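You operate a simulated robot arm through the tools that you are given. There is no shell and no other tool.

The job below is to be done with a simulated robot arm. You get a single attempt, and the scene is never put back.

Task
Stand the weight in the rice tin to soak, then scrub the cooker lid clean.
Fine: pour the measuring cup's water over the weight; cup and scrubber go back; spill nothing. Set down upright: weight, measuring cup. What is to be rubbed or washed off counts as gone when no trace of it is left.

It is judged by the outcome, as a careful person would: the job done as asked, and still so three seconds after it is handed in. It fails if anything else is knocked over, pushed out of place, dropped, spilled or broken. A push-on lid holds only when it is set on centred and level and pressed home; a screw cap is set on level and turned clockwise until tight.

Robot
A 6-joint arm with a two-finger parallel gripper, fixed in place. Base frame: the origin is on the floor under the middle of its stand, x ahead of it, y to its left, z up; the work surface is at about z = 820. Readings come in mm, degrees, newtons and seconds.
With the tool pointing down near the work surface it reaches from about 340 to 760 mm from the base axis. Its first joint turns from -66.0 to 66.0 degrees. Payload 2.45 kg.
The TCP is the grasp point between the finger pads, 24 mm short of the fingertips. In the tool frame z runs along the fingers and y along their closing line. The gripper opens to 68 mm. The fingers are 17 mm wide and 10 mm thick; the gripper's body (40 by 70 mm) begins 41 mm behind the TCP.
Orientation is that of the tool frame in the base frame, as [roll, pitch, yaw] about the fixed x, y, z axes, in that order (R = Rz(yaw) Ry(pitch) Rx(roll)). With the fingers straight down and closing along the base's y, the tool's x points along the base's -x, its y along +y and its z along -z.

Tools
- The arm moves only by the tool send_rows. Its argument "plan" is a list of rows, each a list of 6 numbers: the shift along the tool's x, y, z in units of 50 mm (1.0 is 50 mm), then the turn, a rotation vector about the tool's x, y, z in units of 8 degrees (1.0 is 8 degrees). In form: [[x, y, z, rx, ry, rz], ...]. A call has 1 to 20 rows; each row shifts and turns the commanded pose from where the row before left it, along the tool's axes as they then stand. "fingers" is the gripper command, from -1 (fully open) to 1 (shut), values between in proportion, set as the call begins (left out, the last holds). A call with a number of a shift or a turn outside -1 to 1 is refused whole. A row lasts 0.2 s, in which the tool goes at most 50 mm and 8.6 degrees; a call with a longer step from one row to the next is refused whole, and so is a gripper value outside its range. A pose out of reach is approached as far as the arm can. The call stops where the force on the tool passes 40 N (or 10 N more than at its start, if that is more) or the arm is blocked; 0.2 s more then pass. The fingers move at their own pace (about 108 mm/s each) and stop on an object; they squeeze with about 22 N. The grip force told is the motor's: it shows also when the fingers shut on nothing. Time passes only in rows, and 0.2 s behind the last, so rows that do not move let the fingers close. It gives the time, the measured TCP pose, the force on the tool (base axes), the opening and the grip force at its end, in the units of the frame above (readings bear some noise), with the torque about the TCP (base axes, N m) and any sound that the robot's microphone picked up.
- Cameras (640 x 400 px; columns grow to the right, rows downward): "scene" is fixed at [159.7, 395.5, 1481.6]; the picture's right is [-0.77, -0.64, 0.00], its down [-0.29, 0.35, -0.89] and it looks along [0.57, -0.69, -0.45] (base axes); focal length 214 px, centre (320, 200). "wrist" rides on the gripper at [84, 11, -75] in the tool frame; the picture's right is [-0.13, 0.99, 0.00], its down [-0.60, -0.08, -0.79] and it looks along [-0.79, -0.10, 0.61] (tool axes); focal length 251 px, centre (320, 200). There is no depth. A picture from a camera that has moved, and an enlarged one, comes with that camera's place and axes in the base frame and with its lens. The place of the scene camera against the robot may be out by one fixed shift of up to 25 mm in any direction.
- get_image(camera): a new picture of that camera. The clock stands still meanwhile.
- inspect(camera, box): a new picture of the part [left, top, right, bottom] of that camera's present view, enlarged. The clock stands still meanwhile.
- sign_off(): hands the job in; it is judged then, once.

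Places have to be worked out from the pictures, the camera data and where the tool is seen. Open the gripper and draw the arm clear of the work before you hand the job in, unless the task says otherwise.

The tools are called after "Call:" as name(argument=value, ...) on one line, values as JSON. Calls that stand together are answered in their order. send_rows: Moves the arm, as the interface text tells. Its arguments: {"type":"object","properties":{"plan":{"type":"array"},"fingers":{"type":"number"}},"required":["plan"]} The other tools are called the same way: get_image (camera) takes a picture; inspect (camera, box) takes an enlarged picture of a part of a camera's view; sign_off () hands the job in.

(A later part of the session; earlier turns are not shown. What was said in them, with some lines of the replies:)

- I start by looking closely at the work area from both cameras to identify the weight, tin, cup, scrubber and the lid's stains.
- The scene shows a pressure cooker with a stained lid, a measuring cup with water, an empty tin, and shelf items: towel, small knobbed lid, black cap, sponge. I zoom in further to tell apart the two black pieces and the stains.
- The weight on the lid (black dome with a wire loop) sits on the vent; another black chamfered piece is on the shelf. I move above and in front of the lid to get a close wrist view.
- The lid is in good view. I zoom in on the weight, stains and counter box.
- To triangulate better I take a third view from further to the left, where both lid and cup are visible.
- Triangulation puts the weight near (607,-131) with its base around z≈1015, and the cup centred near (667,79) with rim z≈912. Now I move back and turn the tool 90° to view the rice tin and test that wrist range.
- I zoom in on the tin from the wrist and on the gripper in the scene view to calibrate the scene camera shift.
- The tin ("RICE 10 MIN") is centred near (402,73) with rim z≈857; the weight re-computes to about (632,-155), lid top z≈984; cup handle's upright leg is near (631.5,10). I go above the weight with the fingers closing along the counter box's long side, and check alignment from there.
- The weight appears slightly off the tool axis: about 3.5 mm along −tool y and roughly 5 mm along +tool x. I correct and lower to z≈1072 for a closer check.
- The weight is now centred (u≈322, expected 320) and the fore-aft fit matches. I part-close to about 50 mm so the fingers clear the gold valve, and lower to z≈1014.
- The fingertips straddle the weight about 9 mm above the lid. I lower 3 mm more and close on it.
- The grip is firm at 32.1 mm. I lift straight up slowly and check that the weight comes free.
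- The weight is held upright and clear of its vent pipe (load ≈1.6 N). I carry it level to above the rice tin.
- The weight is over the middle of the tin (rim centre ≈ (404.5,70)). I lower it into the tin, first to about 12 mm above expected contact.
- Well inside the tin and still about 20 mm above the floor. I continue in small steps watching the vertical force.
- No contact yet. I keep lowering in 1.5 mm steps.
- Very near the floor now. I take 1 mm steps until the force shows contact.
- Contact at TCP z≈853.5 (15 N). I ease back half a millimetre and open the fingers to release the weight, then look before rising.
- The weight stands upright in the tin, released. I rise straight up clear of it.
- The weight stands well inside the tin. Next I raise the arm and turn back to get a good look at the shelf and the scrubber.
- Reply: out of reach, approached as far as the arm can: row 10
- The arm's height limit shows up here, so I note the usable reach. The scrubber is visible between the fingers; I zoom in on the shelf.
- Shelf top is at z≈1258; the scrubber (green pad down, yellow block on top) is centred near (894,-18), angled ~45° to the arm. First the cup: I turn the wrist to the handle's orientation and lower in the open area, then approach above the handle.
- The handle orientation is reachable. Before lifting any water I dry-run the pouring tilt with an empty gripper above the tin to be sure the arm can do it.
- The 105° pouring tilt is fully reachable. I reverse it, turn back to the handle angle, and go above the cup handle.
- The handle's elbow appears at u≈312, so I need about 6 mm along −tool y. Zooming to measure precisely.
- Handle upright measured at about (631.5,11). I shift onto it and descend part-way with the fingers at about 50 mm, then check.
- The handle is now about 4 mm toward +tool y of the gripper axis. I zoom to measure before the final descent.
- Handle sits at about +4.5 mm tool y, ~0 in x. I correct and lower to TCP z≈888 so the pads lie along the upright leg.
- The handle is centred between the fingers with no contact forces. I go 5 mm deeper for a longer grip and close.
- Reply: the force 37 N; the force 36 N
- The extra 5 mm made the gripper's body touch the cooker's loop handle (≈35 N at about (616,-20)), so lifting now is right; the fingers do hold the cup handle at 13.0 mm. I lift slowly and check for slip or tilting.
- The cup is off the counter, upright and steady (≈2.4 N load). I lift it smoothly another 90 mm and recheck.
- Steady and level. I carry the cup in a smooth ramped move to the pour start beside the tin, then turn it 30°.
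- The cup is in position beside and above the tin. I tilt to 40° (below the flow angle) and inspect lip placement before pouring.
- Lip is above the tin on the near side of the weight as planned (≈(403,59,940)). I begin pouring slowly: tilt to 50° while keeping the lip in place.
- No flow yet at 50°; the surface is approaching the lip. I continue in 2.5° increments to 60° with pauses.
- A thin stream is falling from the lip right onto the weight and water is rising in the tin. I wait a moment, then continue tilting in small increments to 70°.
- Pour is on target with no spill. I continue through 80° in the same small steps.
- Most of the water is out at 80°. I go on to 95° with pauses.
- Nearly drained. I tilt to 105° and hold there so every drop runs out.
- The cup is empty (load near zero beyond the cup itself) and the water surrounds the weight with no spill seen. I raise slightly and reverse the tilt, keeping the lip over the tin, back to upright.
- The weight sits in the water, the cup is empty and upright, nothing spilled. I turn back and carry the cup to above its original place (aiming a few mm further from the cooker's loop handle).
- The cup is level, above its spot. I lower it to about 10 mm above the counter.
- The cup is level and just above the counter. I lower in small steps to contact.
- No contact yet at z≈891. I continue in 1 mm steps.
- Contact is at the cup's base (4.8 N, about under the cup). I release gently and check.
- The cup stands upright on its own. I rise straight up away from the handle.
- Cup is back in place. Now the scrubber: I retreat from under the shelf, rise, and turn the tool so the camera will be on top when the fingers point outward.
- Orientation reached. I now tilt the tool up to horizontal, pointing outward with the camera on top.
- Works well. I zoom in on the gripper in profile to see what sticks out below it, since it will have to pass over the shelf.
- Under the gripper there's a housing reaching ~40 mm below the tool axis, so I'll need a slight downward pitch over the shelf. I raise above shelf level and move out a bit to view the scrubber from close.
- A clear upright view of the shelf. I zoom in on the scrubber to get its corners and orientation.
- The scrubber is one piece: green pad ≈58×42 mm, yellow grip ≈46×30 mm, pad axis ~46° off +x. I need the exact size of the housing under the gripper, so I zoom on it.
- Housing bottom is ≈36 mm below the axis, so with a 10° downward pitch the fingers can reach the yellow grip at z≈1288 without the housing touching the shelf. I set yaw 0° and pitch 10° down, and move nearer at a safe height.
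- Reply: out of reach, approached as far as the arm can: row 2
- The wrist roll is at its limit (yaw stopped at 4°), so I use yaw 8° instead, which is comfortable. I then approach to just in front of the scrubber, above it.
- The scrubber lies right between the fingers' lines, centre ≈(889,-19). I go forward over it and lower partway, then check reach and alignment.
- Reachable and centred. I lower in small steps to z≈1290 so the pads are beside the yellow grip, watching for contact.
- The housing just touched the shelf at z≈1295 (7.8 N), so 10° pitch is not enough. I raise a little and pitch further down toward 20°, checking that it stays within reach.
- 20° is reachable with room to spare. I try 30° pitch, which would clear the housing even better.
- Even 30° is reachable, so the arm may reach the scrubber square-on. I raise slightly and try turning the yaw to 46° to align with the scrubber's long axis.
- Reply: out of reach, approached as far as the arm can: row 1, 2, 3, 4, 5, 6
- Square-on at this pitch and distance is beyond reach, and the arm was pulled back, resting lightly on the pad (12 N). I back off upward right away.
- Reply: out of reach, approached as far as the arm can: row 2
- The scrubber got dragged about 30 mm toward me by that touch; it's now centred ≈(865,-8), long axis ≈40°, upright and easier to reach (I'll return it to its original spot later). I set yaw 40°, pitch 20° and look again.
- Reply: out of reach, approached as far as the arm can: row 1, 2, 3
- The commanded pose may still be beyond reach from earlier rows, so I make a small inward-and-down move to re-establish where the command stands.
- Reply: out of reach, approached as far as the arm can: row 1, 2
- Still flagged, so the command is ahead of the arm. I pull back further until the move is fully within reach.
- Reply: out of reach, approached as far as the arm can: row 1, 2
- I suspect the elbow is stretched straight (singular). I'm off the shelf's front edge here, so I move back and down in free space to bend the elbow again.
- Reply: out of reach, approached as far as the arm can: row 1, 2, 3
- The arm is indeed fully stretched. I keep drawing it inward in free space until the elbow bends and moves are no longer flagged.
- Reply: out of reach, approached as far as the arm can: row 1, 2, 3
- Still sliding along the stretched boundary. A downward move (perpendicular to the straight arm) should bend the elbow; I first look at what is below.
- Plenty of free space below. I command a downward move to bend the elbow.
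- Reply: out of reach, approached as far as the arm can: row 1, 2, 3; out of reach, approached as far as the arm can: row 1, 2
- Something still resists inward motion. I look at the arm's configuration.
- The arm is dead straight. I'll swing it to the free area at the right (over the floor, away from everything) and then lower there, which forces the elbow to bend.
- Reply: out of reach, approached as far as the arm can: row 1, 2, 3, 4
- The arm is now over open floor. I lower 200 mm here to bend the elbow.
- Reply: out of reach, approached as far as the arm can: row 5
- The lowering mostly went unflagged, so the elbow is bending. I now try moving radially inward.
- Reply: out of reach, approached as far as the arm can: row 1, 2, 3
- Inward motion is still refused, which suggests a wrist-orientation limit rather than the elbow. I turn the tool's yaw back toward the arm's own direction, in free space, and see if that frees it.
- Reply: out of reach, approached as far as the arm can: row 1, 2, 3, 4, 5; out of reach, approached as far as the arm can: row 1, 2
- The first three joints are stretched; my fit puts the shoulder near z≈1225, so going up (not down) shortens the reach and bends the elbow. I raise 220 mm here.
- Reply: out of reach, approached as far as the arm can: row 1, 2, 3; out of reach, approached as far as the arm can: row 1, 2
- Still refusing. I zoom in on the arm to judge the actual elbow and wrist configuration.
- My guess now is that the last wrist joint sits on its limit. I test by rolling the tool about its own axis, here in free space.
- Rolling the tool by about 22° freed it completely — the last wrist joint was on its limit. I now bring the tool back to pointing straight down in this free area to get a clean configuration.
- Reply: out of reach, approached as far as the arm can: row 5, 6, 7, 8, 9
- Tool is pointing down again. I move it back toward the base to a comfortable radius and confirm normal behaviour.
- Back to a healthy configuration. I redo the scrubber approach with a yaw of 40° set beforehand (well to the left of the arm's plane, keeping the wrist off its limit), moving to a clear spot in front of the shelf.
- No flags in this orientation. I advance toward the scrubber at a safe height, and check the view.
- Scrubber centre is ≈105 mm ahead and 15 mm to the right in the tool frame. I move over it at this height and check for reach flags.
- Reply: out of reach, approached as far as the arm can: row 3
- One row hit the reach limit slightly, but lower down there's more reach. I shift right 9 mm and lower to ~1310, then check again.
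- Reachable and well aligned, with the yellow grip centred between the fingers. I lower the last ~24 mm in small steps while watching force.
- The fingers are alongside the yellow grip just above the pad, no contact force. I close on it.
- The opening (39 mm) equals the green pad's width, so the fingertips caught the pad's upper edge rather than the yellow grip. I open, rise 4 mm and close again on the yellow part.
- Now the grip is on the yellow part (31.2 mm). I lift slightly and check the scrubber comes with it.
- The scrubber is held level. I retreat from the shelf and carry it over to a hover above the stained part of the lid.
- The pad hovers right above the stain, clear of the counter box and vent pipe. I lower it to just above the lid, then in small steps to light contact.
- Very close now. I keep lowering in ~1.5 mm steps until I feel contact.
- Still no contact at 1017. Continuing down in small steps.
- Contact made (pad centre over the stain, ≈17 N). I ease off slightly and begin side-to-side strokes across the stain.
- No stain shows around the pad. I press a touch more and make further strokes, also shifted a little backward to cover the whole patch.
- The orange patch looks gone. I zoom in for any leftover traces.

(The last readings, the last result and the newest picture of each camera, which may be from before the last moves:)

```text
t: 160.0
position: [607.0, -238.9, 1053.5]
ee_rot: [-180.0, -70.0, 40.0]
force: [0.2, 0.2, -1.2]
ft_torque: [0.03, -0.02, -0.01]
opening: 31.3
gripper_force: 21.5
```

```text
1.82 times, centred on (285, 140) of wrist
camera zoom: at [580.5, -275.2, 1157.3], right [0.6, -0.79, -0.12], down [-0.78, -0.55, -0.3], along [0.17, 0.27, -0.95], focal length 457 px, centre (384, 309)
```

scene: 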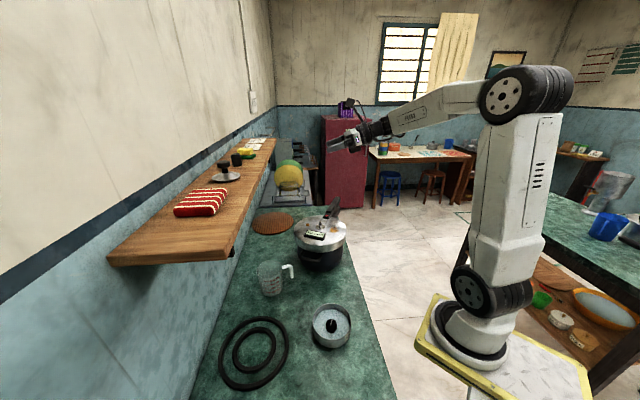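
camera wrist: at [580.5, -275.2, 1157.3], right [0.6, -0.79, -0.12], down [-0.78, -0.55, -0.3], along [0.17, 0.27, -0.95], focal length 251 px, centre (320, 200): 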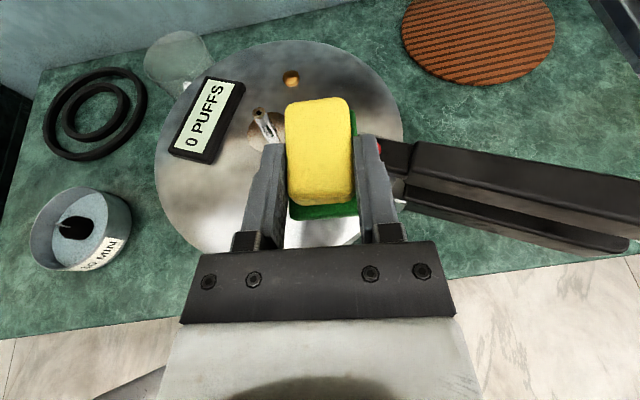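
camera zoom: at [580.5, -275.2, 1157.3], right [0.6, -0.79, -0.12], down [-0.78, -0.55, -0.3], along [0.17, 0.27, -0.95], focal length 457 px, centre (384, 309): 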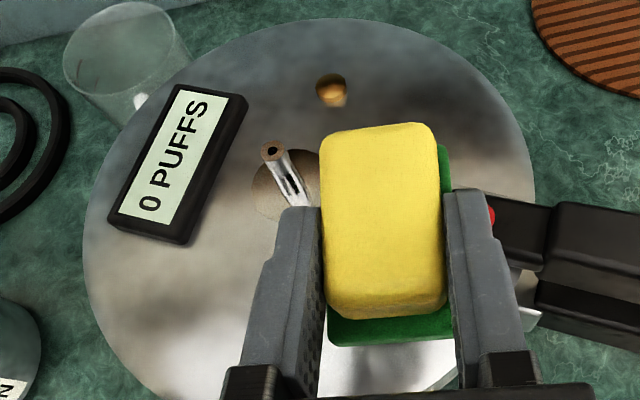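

No trace of the stain remains visible (the dark areas are reflections of the gripper). I lift the scrubber away toward the shelf and check the lid again without reflections.

Call:
send_rows(plan=[[0.693, -0.017, 0.171, 0, 0, 0], [0.693, -0.017, 0.171, 0, 0, 0], [0.693, -0.017, 0.171, 0, 0, 0], [0.693, -0.017, 0.171, 0, 0, 0], [0.693, -0.017, 0.171, 0, 0, 0], [0.693, -0.017, 0.171, 0, 0, 0], [0.693, -0.017, 0.171, 0, 0, 0], [0.693, -0.017, 0.171, 0, 0, 0], [0.6, -0.017, 0.171, 0, 0, 0], [0, 0, 0, 0, 0, 0]])

Call:
inspect(camera="scene", box=[290, 205, 354, 250])

Call:
get_image(camera="wrist")

Call:
inspect(camera="scene", box=[230, 110, 350, 190])

```text
t: 162.2
position: [738.5, -118.7, 1316.1]
ee_rot: [179.8, -69.9, 40.0]
force: [0.1, 0.0, -0.7]
ft_torque: [0.0, 0.03, 0.01]
opening: 31.1
gripper_force: 22.3
```

```text
8.89 times, centred on (322, 228) of scene
camera zoom: at [159.7, 395.6, 1481.6], right [-0.77, -0.64, 0.0], down [-0.29, 0.35, -0.89], along [0.57, -0.69, -0.45], focal length 1906 px, centre (302, -44)
```

zoom: 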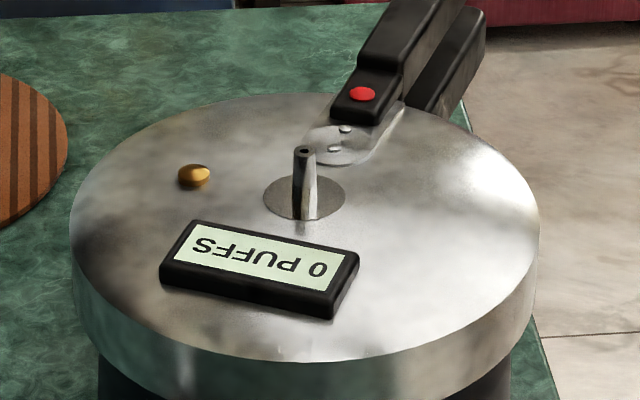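

```text
taken
camera wrist: at [711.4, -153.7, 1420.7], right [0.6, -0.79, -0.12], down [-0.78, -0.55, -0.3], along [0.17, 0.27, -0.95], focal length 251 px, centre (320, 200)
```

wrist: 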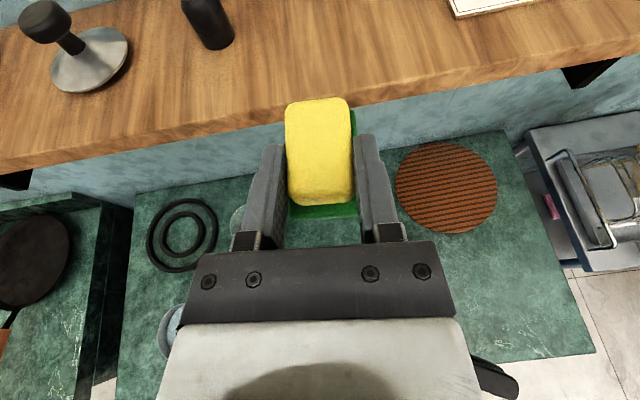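

```text
5.00 times, centred on (290, 150) of scene
camera zoom: at [159.7, 395.6, 1481.6], right [-0.77, -0.64, 0.0], down [-0.29, 0.35, -0.89], along [0.57, -0.69, -0.45], focal length 1072 px, centre (470, 450)
```

zoom: 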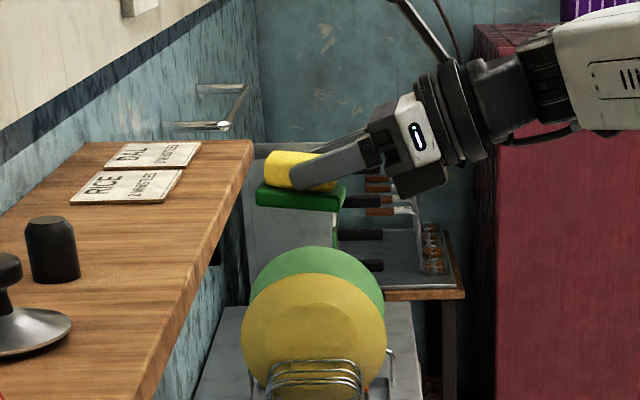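

The lid is clean. Now I return the scrubber: I turn to yaw 22° (so its original spot is within reach) and approach above the original place on the shelf.

Call:
send_rows(plan=[[0, 0, 0, -0.705, 0, 0.257], [0, 0, 0, -0.705, 0, 0.257], [0, 0, 0, -0.705, 0, 0.257], [0.2385, -0.174, 0.714, 0, 0, 0], [0.2385, -0.174, 0.714, 0, 0, 0], [0.2385, -0.174, 0.714, 0, 0, 0], [0, 0, 0, 0, 0, 0]])

Call:
get_image(camera="wrist")

```text
t: 163.8
position: [834.3, -53.4, 1311.8]
ee_rot: [179.8, -69.9, 22.0]
force: [0.4, 1.0, 0.1]
ft_torque: [0.05, 0.01, -0.02]
opening: 31.2
gripper_force: 22.7
```

```text
taken
camera wrist: at [798.2, -79.3, 1415.8], right [0.33, -0.94, -0.12], down [-0.91, -0.28, -0.3], along [0.24, 0.21, -0.95], focal length 251 px, centre (320, 200)
```

wrist: 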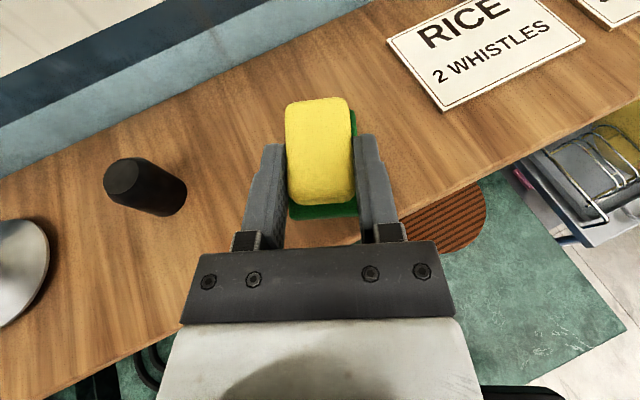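

No flags. I go on over the original spot (scrubber centre to (893,-18)) and begin lowering.

Call:
send_rows(plan=[[0.087, -0.102, 0.532, 0, 0, 0], [0.087, -0.102, 0.532, 0, 0, 0], [0, 0, 0, 0, 0, 0]])

Call:
get_image(camera="wrist")

Call:
inspect(camera="scene", box=[215, 120, 295, 175])

```text
t: 164.6
position: [878.6, -25.0, 1304.9]
ee_rot: [-180.0, -69.9, 21.8]
force: [1.2, 0.3, -0.6]
ft_torque: [-0.03, 0.01, 0.01]
opening: 31.2
gripper_force: 21.5
```

```text
taken
camera wrist: at [842.7, -51.0, 1407.2], right [0.33, -0.94, -0.12], down [-0.91, -0.28, -0.3], along [0.24, 0.21, -0.95], focal length 251 px, centre (320, 200)
```

wrist: 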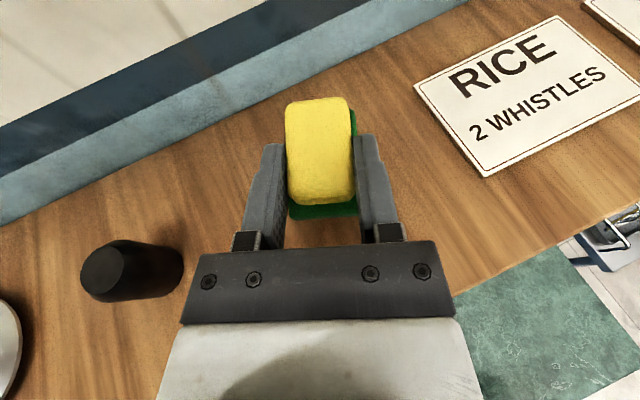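

```text
7.27 times, centred on (255, 148) of scene
camera zoom: at [159.7, 395.6, 1481.6], right [-0.77, -0.64, 0.0], down [-0.29, 0.35, -0.89], along [0.57, -0.69, -0.45], focal length 1560 px, centre (793, 582)
```

zoom: 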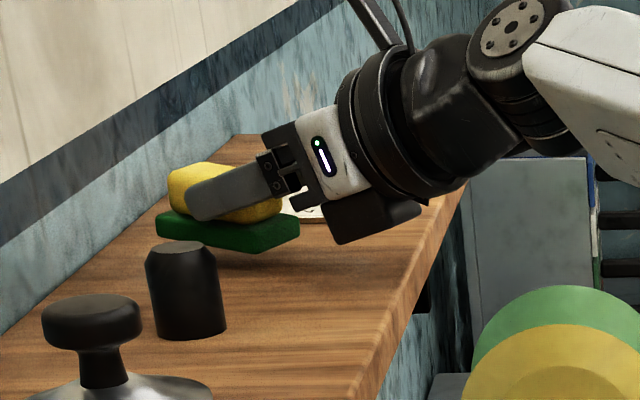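

Directly over the original spot. The pad is pitched nose-up a few degrees in the grip, so I pitch the tool 4° down to level it and lower in steps to contact.

Call:
send_rows(plan=[[0, 0, 0, 0, -0.5, 0], [-0.146, 0, 0.065, 0, 0, 0], [0, 0, 0, 0, 0, 0]])

Call:
inspect(camera="scene", box=[215, 120, 295, 175])

Call:
send_rows(plan=[[-0.037, 0, 0.016, 0, 0, 0], [0, 0, 0, 0, 0, 0]])

Call:
send_rows(plan=[[-0.037, 0, 0.016, 0, 0, 0], [0, 0, 0, 0, 0, 0]])

```text
t: 165.4
position: [878.6, -25.3, 1293.7]
ee_rot: [180.0, -66.0, 22.0]
force: [-0.3, -0.1, 1.1]
ft_torque: [-0.03, 0.01, 0.0]
opening: 31.0
gripper_force: 22.3
```

```text
7.27 times, centred on (255, 148) of scene
camera zoom: at [159.7, 395.5, 1481.6], right [-0.77, -0.64, 0.0], down [-0.29, 0.35, -0.89], along [0.57, -0.69, -0.45], focal length 1560 px, centre (793, 582)
```

zoom: 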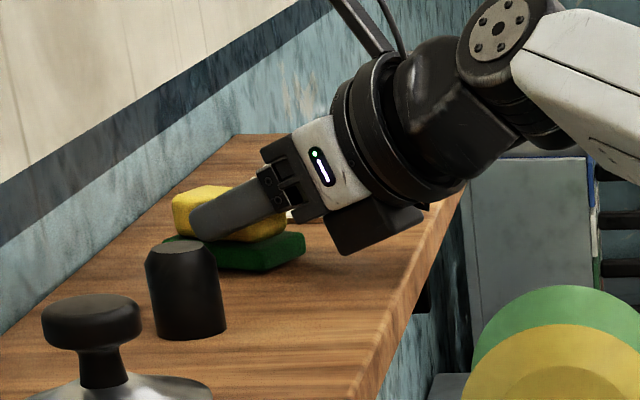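

```text
t: 166.0
position: [878.7, -26.1, 1293.1]
ee_rot: [179.9, -66.0, 22.0]
force: [-0.3, 1.4, 1.5]
ft_torque: [0.02, 0.03, -0.03]
opening: 31.1
gripper_force: 22.1
```

```text
t: 166.6
position: [879.3, -25.2, 1291.6]
ee_rot: [179.7, -66.2, 22.0]
force: [1.4, -0.3, 6.7]
ft_torque: [0.0, 0.11, 0.0]
opening: 31.1
gripper_force: 21.8
```

Contact felt (6.7 N, rear edge of the pad first). I release the scrubber and check how it settles.

Call:
send_rows(plan=[[0, 0, 0, 0, 0, 0], [0, 0, 0, 0, 0, 0]], fingers=-0.5)

Call:
get_image(camera="wrist")

Call:
inspect(camera="scene", box=[215, 120, 295, 175])

```text
t: 167.2
position: [878.5, -24.5, 1289.8]
ee_rot: [-179.9, -65.8, 22.0]
force: [-0.7, 0.8, -0.3]
ft_torque: [0.04, 0.0, -0.01]
opening: 51.2
gripper_force: 0.1
```

```text
taken
camera wrist: at [849.3, -48.0, 1396.3], right [0.32, -0.94, -0.12], down [-0.93, -0.29, -0.23], along [0.18, 0.18, -0.97], focal length 251 px, centre (320, 200)
```

wrist: 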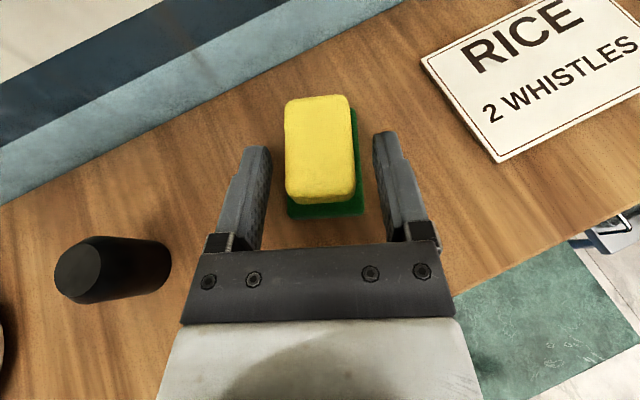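

```text
7.27 times, centred on (255, 148) of scene
camera zoom: at [159.7, 395.5, 1481.7], right [-0.77, -0.64, 0.0], down [-0.29, 0.35, -0.89], along [0.57, -0.69, -0.45], focal length 1560 px, centre (793, 582)
```

zoom: 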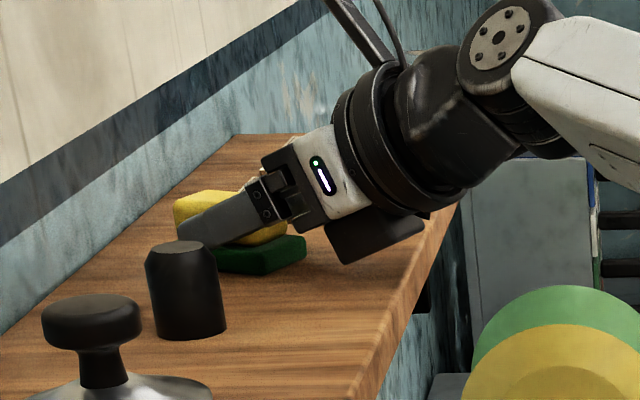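

The scrubber sits flat, centred at ≈(892,-19) — its original spot, green pad down. I open a bit more and withdraw straight back along the fingers.

Call:
send_rows(plan=[[0, 0, 0, 0, 0, 0], [-0.06, 0, -0.3, 0, 0, 0], [-0.06, 0, -0.4, 0, 0, 0], [-0.06, 0, -0.5, 0, 0, 0], [0, 0, -0.6, 0, 0, 0], [0, 0, -0.6, 0, 0, 0], [0, 0, 0, 0, 0, 0]], fingers=-0.8)

Call:
get_image(camera="wrist")

Call:
inspect(camera="scene", box=[160, 110, 310, 225])

```text
t: 168.8
position: [771.5, -65.9, 1332.9]
ee_rot: [179.9, -66.1, 21.9]
force: [-0.3, 0.5, 0.4]
ft_torque: [-0.02, 0.03, 0.04]
opening: 61.1
gripper_force: 0.0
```

```text
taken
camera wrist: at [740.6, -89.9, 1438.6], right [0.32, -0.94, -0.12], down [-0.93, -0.29, -0.23], along [0.18, 0.18, -0.97], focal length 251 px, centre (320, 200)
```

wrist: 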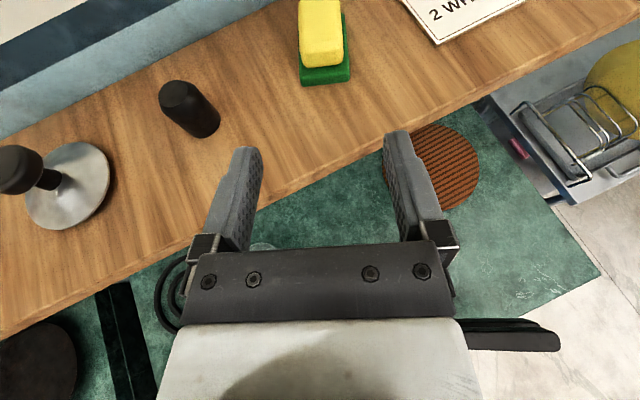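

```text
3.48 times, centred on (235, 168) of scene
camera zoom: at [159.7, 395.5, 1481.6], right [-0.77, -0.64, 0.0], down [-0.29, 0.35, -0.89], along [0.57, -0.69, -0.45], focal length 746 px, centre (616, 313)
```

zoom: 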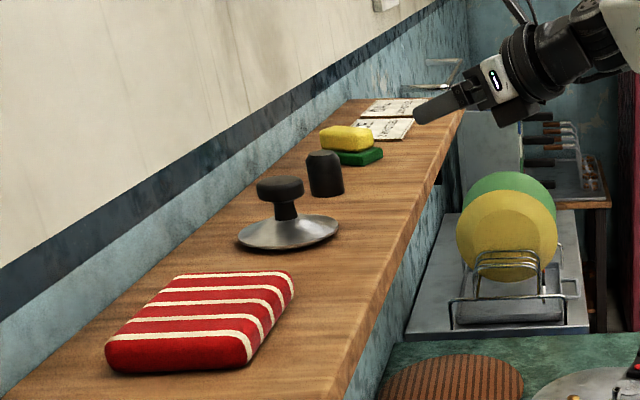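

The scrubber is back in place and the other shelf items are undisturbed. I withdraw the arm well clear and open fully.

Call:
send_rows(plan=[[-0.2, 0, -0.731, 0, 0, 0], [-0.2, 0, -0.731, 0, 0, 0], [-0.2, 0, -0.731, 0, 0, 0], [-0.2, 0, -0.731, 0, 0, 0], [-0.2, 0, -0.731, 0, 0, 0], [-0.2, 0, -0.731, 0, 0, 0], [0, 0, 0, 0, 0, 0]], fingers=-1)

Call:
get_image(camera="scene")

Call:
inspect(camera="scene", box=[300, 290, 364, 350])

Call:
inspect(camera="scene", box=[240, 190, 400, 290])

Call:
inspect(camera="scene", box=[248, 250, 312, 300])

```text
t: 170.4
position: [565.5, -153.6, 1367.6]
ee_rot: [179.9, -66.0, 22.0]
force: [-0.2, 1.0, 0.3]
ft_torque: [0.02, -0.01, 0.01]
opening: 68.2
gripper_force: 0.0
```

```text
taken
```

scene: 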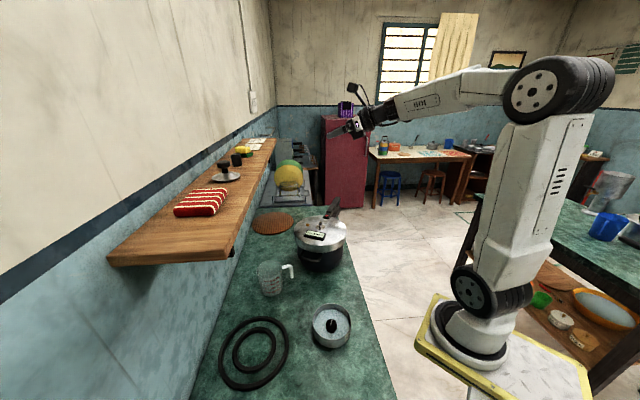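

```text
6.67 times, centred on (332, 320) of scene
camera zoom: at [159.7, 395.5, 1481.6], right [-0.77, -0.64, 0.0], down [-0.29, 0.35, -0.89], along [0.57, -0.69, -0.45], focal length 1430 px, centre (240, -600)
```

zoom: 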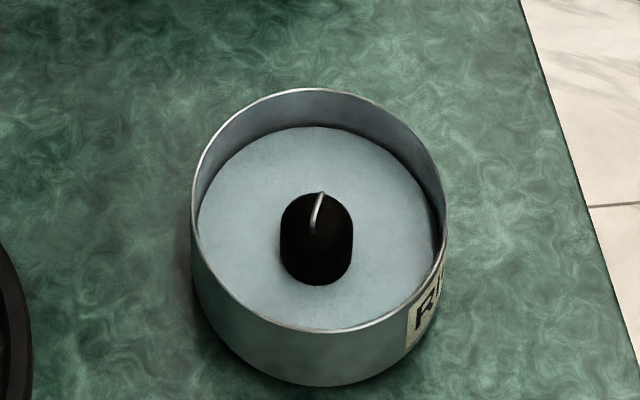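

```text
4.00 times, centred on (320, 240) of scene
camera zoom: at [159.7, 395.5, 1481.6], right [-0.77, -0.64, 0.0], down [-0.29, 0.35, -0.89], along [0.57, -0.69, -0.45], focal length 858 px, centre (320, 40)
```

zoom: 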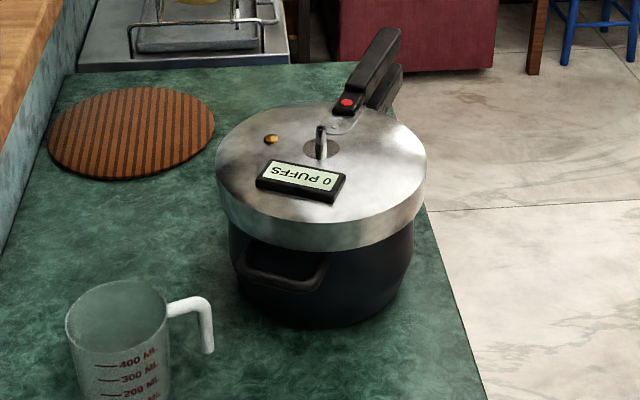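

```text
8.00 times, centred on (280, 275) of scene
camera zoom: at [159.7, 395.5, 1481.6], right [-0.77, -0.64, 0.0], down [-0.29, 0.35, -0.89], along [0.57, -0.69, -0.45], focal length 1716 px, centre (640, -400)
```

zoom: 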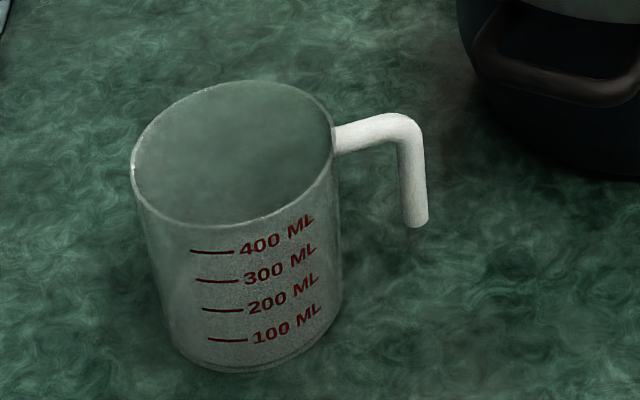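

Everything looks right: weight upright in water, cup upright and empty in its place, cooker unmoved. One last close look at the lid and shelf before handing in.

Call:
inspect(camera="scene", box=[316, 212, 348, 240])

Call:
inspect(camera="scene", box=[292, 210, 330, 250])

Call:
inspect(camera="scene", box=[210, 135, 274, 175])

Call:
inspect(camera="scene", box=[200, 250, 400, 400])

```text
14.29 times, centred on (332, 226) of scene
camera zoom: at [159.7, 395.5, 1481.6], right [-0.77, -0.64, 0.0], down [-0.29, 0.35, -0.89], along [0.57, -0.69, -0.45], focal length 3064 px, centre (149, -171)
```

zoom: 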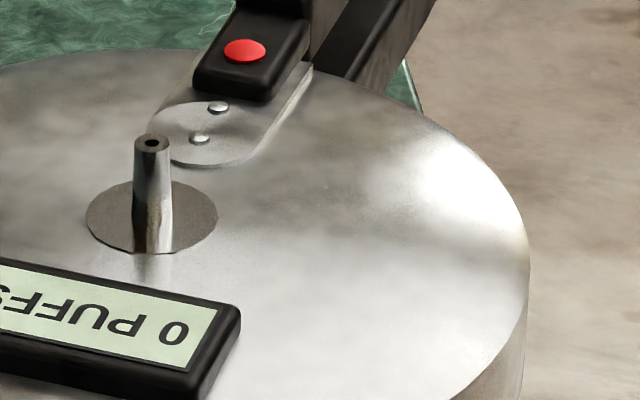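

```text
10.00 times, centred on (311, 230) of scene
camera zoom: at [159.7, 395.5, 1481.6], right [-0.77, -0.64, 0.0], down [-0.29, 0.35, -0.89], along [0.57, -0.69, -0.45], focal length 2145 px, centre (410, -100)
```

zoom: 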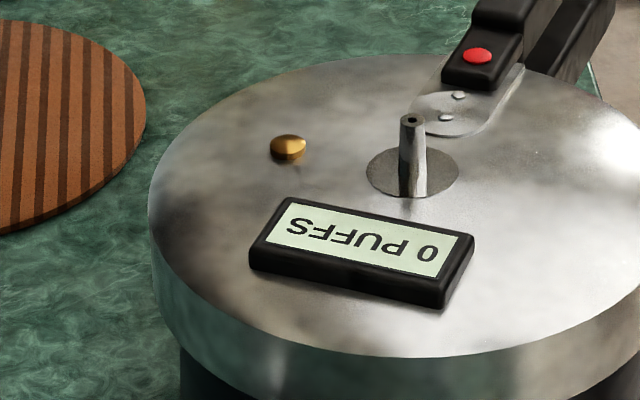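

```text
10.00 times, centred on (242, 155) of scene
camera zoom: at [159.7, 395.5, 1481.6], right [-0.77, -0.64, 0.0], down [-0.29, 0.35, -0.89], along [0.57, -0.69, -0.45], focal length 2145 px, centre (1100, 650)
```

zoom: 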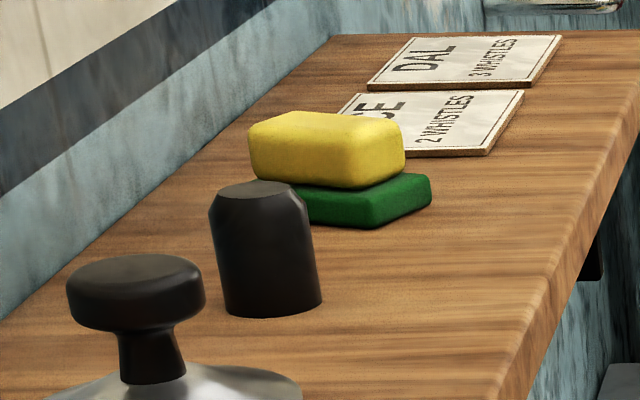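

```text
2.67 times, centred on (300, 325) of scene
camera zoom: at [159.7, 395.5, 1481.6], right [-0.77, -0.64, 0.0], down [-0.29, 0.35, -0.89], along [0.57, -0.69, -0.45], focal length 572 px, centre (373, -133)
```

zoom: 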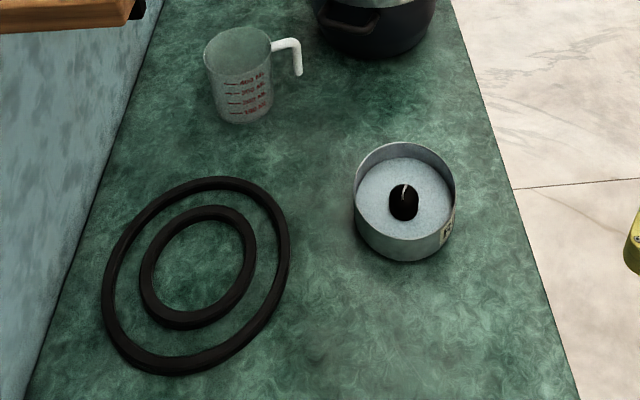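

No trace on the lid, shelf items as they were, nothing spilled. I draw the arm a bit further back and then hand in.

Call:
send_rows(plan=[[-0.2, 0, -0.7, 0, 0, 0], [-0.2, 0, -0.7, 0, 0, 0], [-0.2, 0, -0.7, 0, 0, 0], [0, 0, 0, 0, 0, 0], [0, 0, 0, 0, 0, 0]], fingers=-1)

Call:
get_image(camera="scene")

```text
t: 171.6
position: [463.4, -193.2, 1380.3]
ee_rot: [180.0, -66.0, 22.0]
force: [0.9, -0.3, -0.8]
ft_torque: [0.0, 0.02, 0.0]
opening: 68.2
gripper_force: 0.1
```

```text
taken
```

scene: 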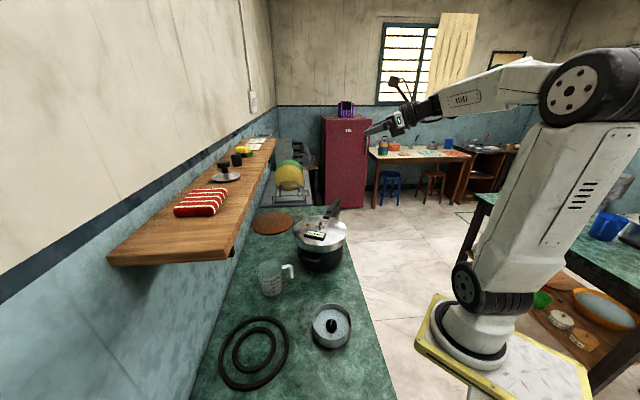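

The arm is clear with the gripper open. The weight stands in the water, the cup and scrubber are back and the lid is clean, so I hand the job in.

Call:
sign_off()

```text
The job is handed in.
```

I've handed the job in. The weight is soaking in the rice tin, the lid is clean, and I saw no water outside the tin.

- **Weight:** it stands upright near the middle of the tin. I poured the cup's water straight onto it until the cup was empty.
- **Measuring cup:** it is upright and empty, about 7 mm from where it started. I set it there because the gripper had touched the cooker's side handle (about 35 N) when I picked the cup up. The cooker shows no sign of having moved.
- **Cooker lid:** the orange stain is gone, with no trace in the close-up views.
- **Scrubber:** it is back on the shelf with the green pad down, within a few millimetres of its original spot. It now sits about 25° off its original angle. While I was lining up to grasp it, a finger also dragged it about 30 mm, but it stayed on the shelf.

Nothing else on the shelf or counter looks disturbed. The gripper is open and the arm is clear of the work.
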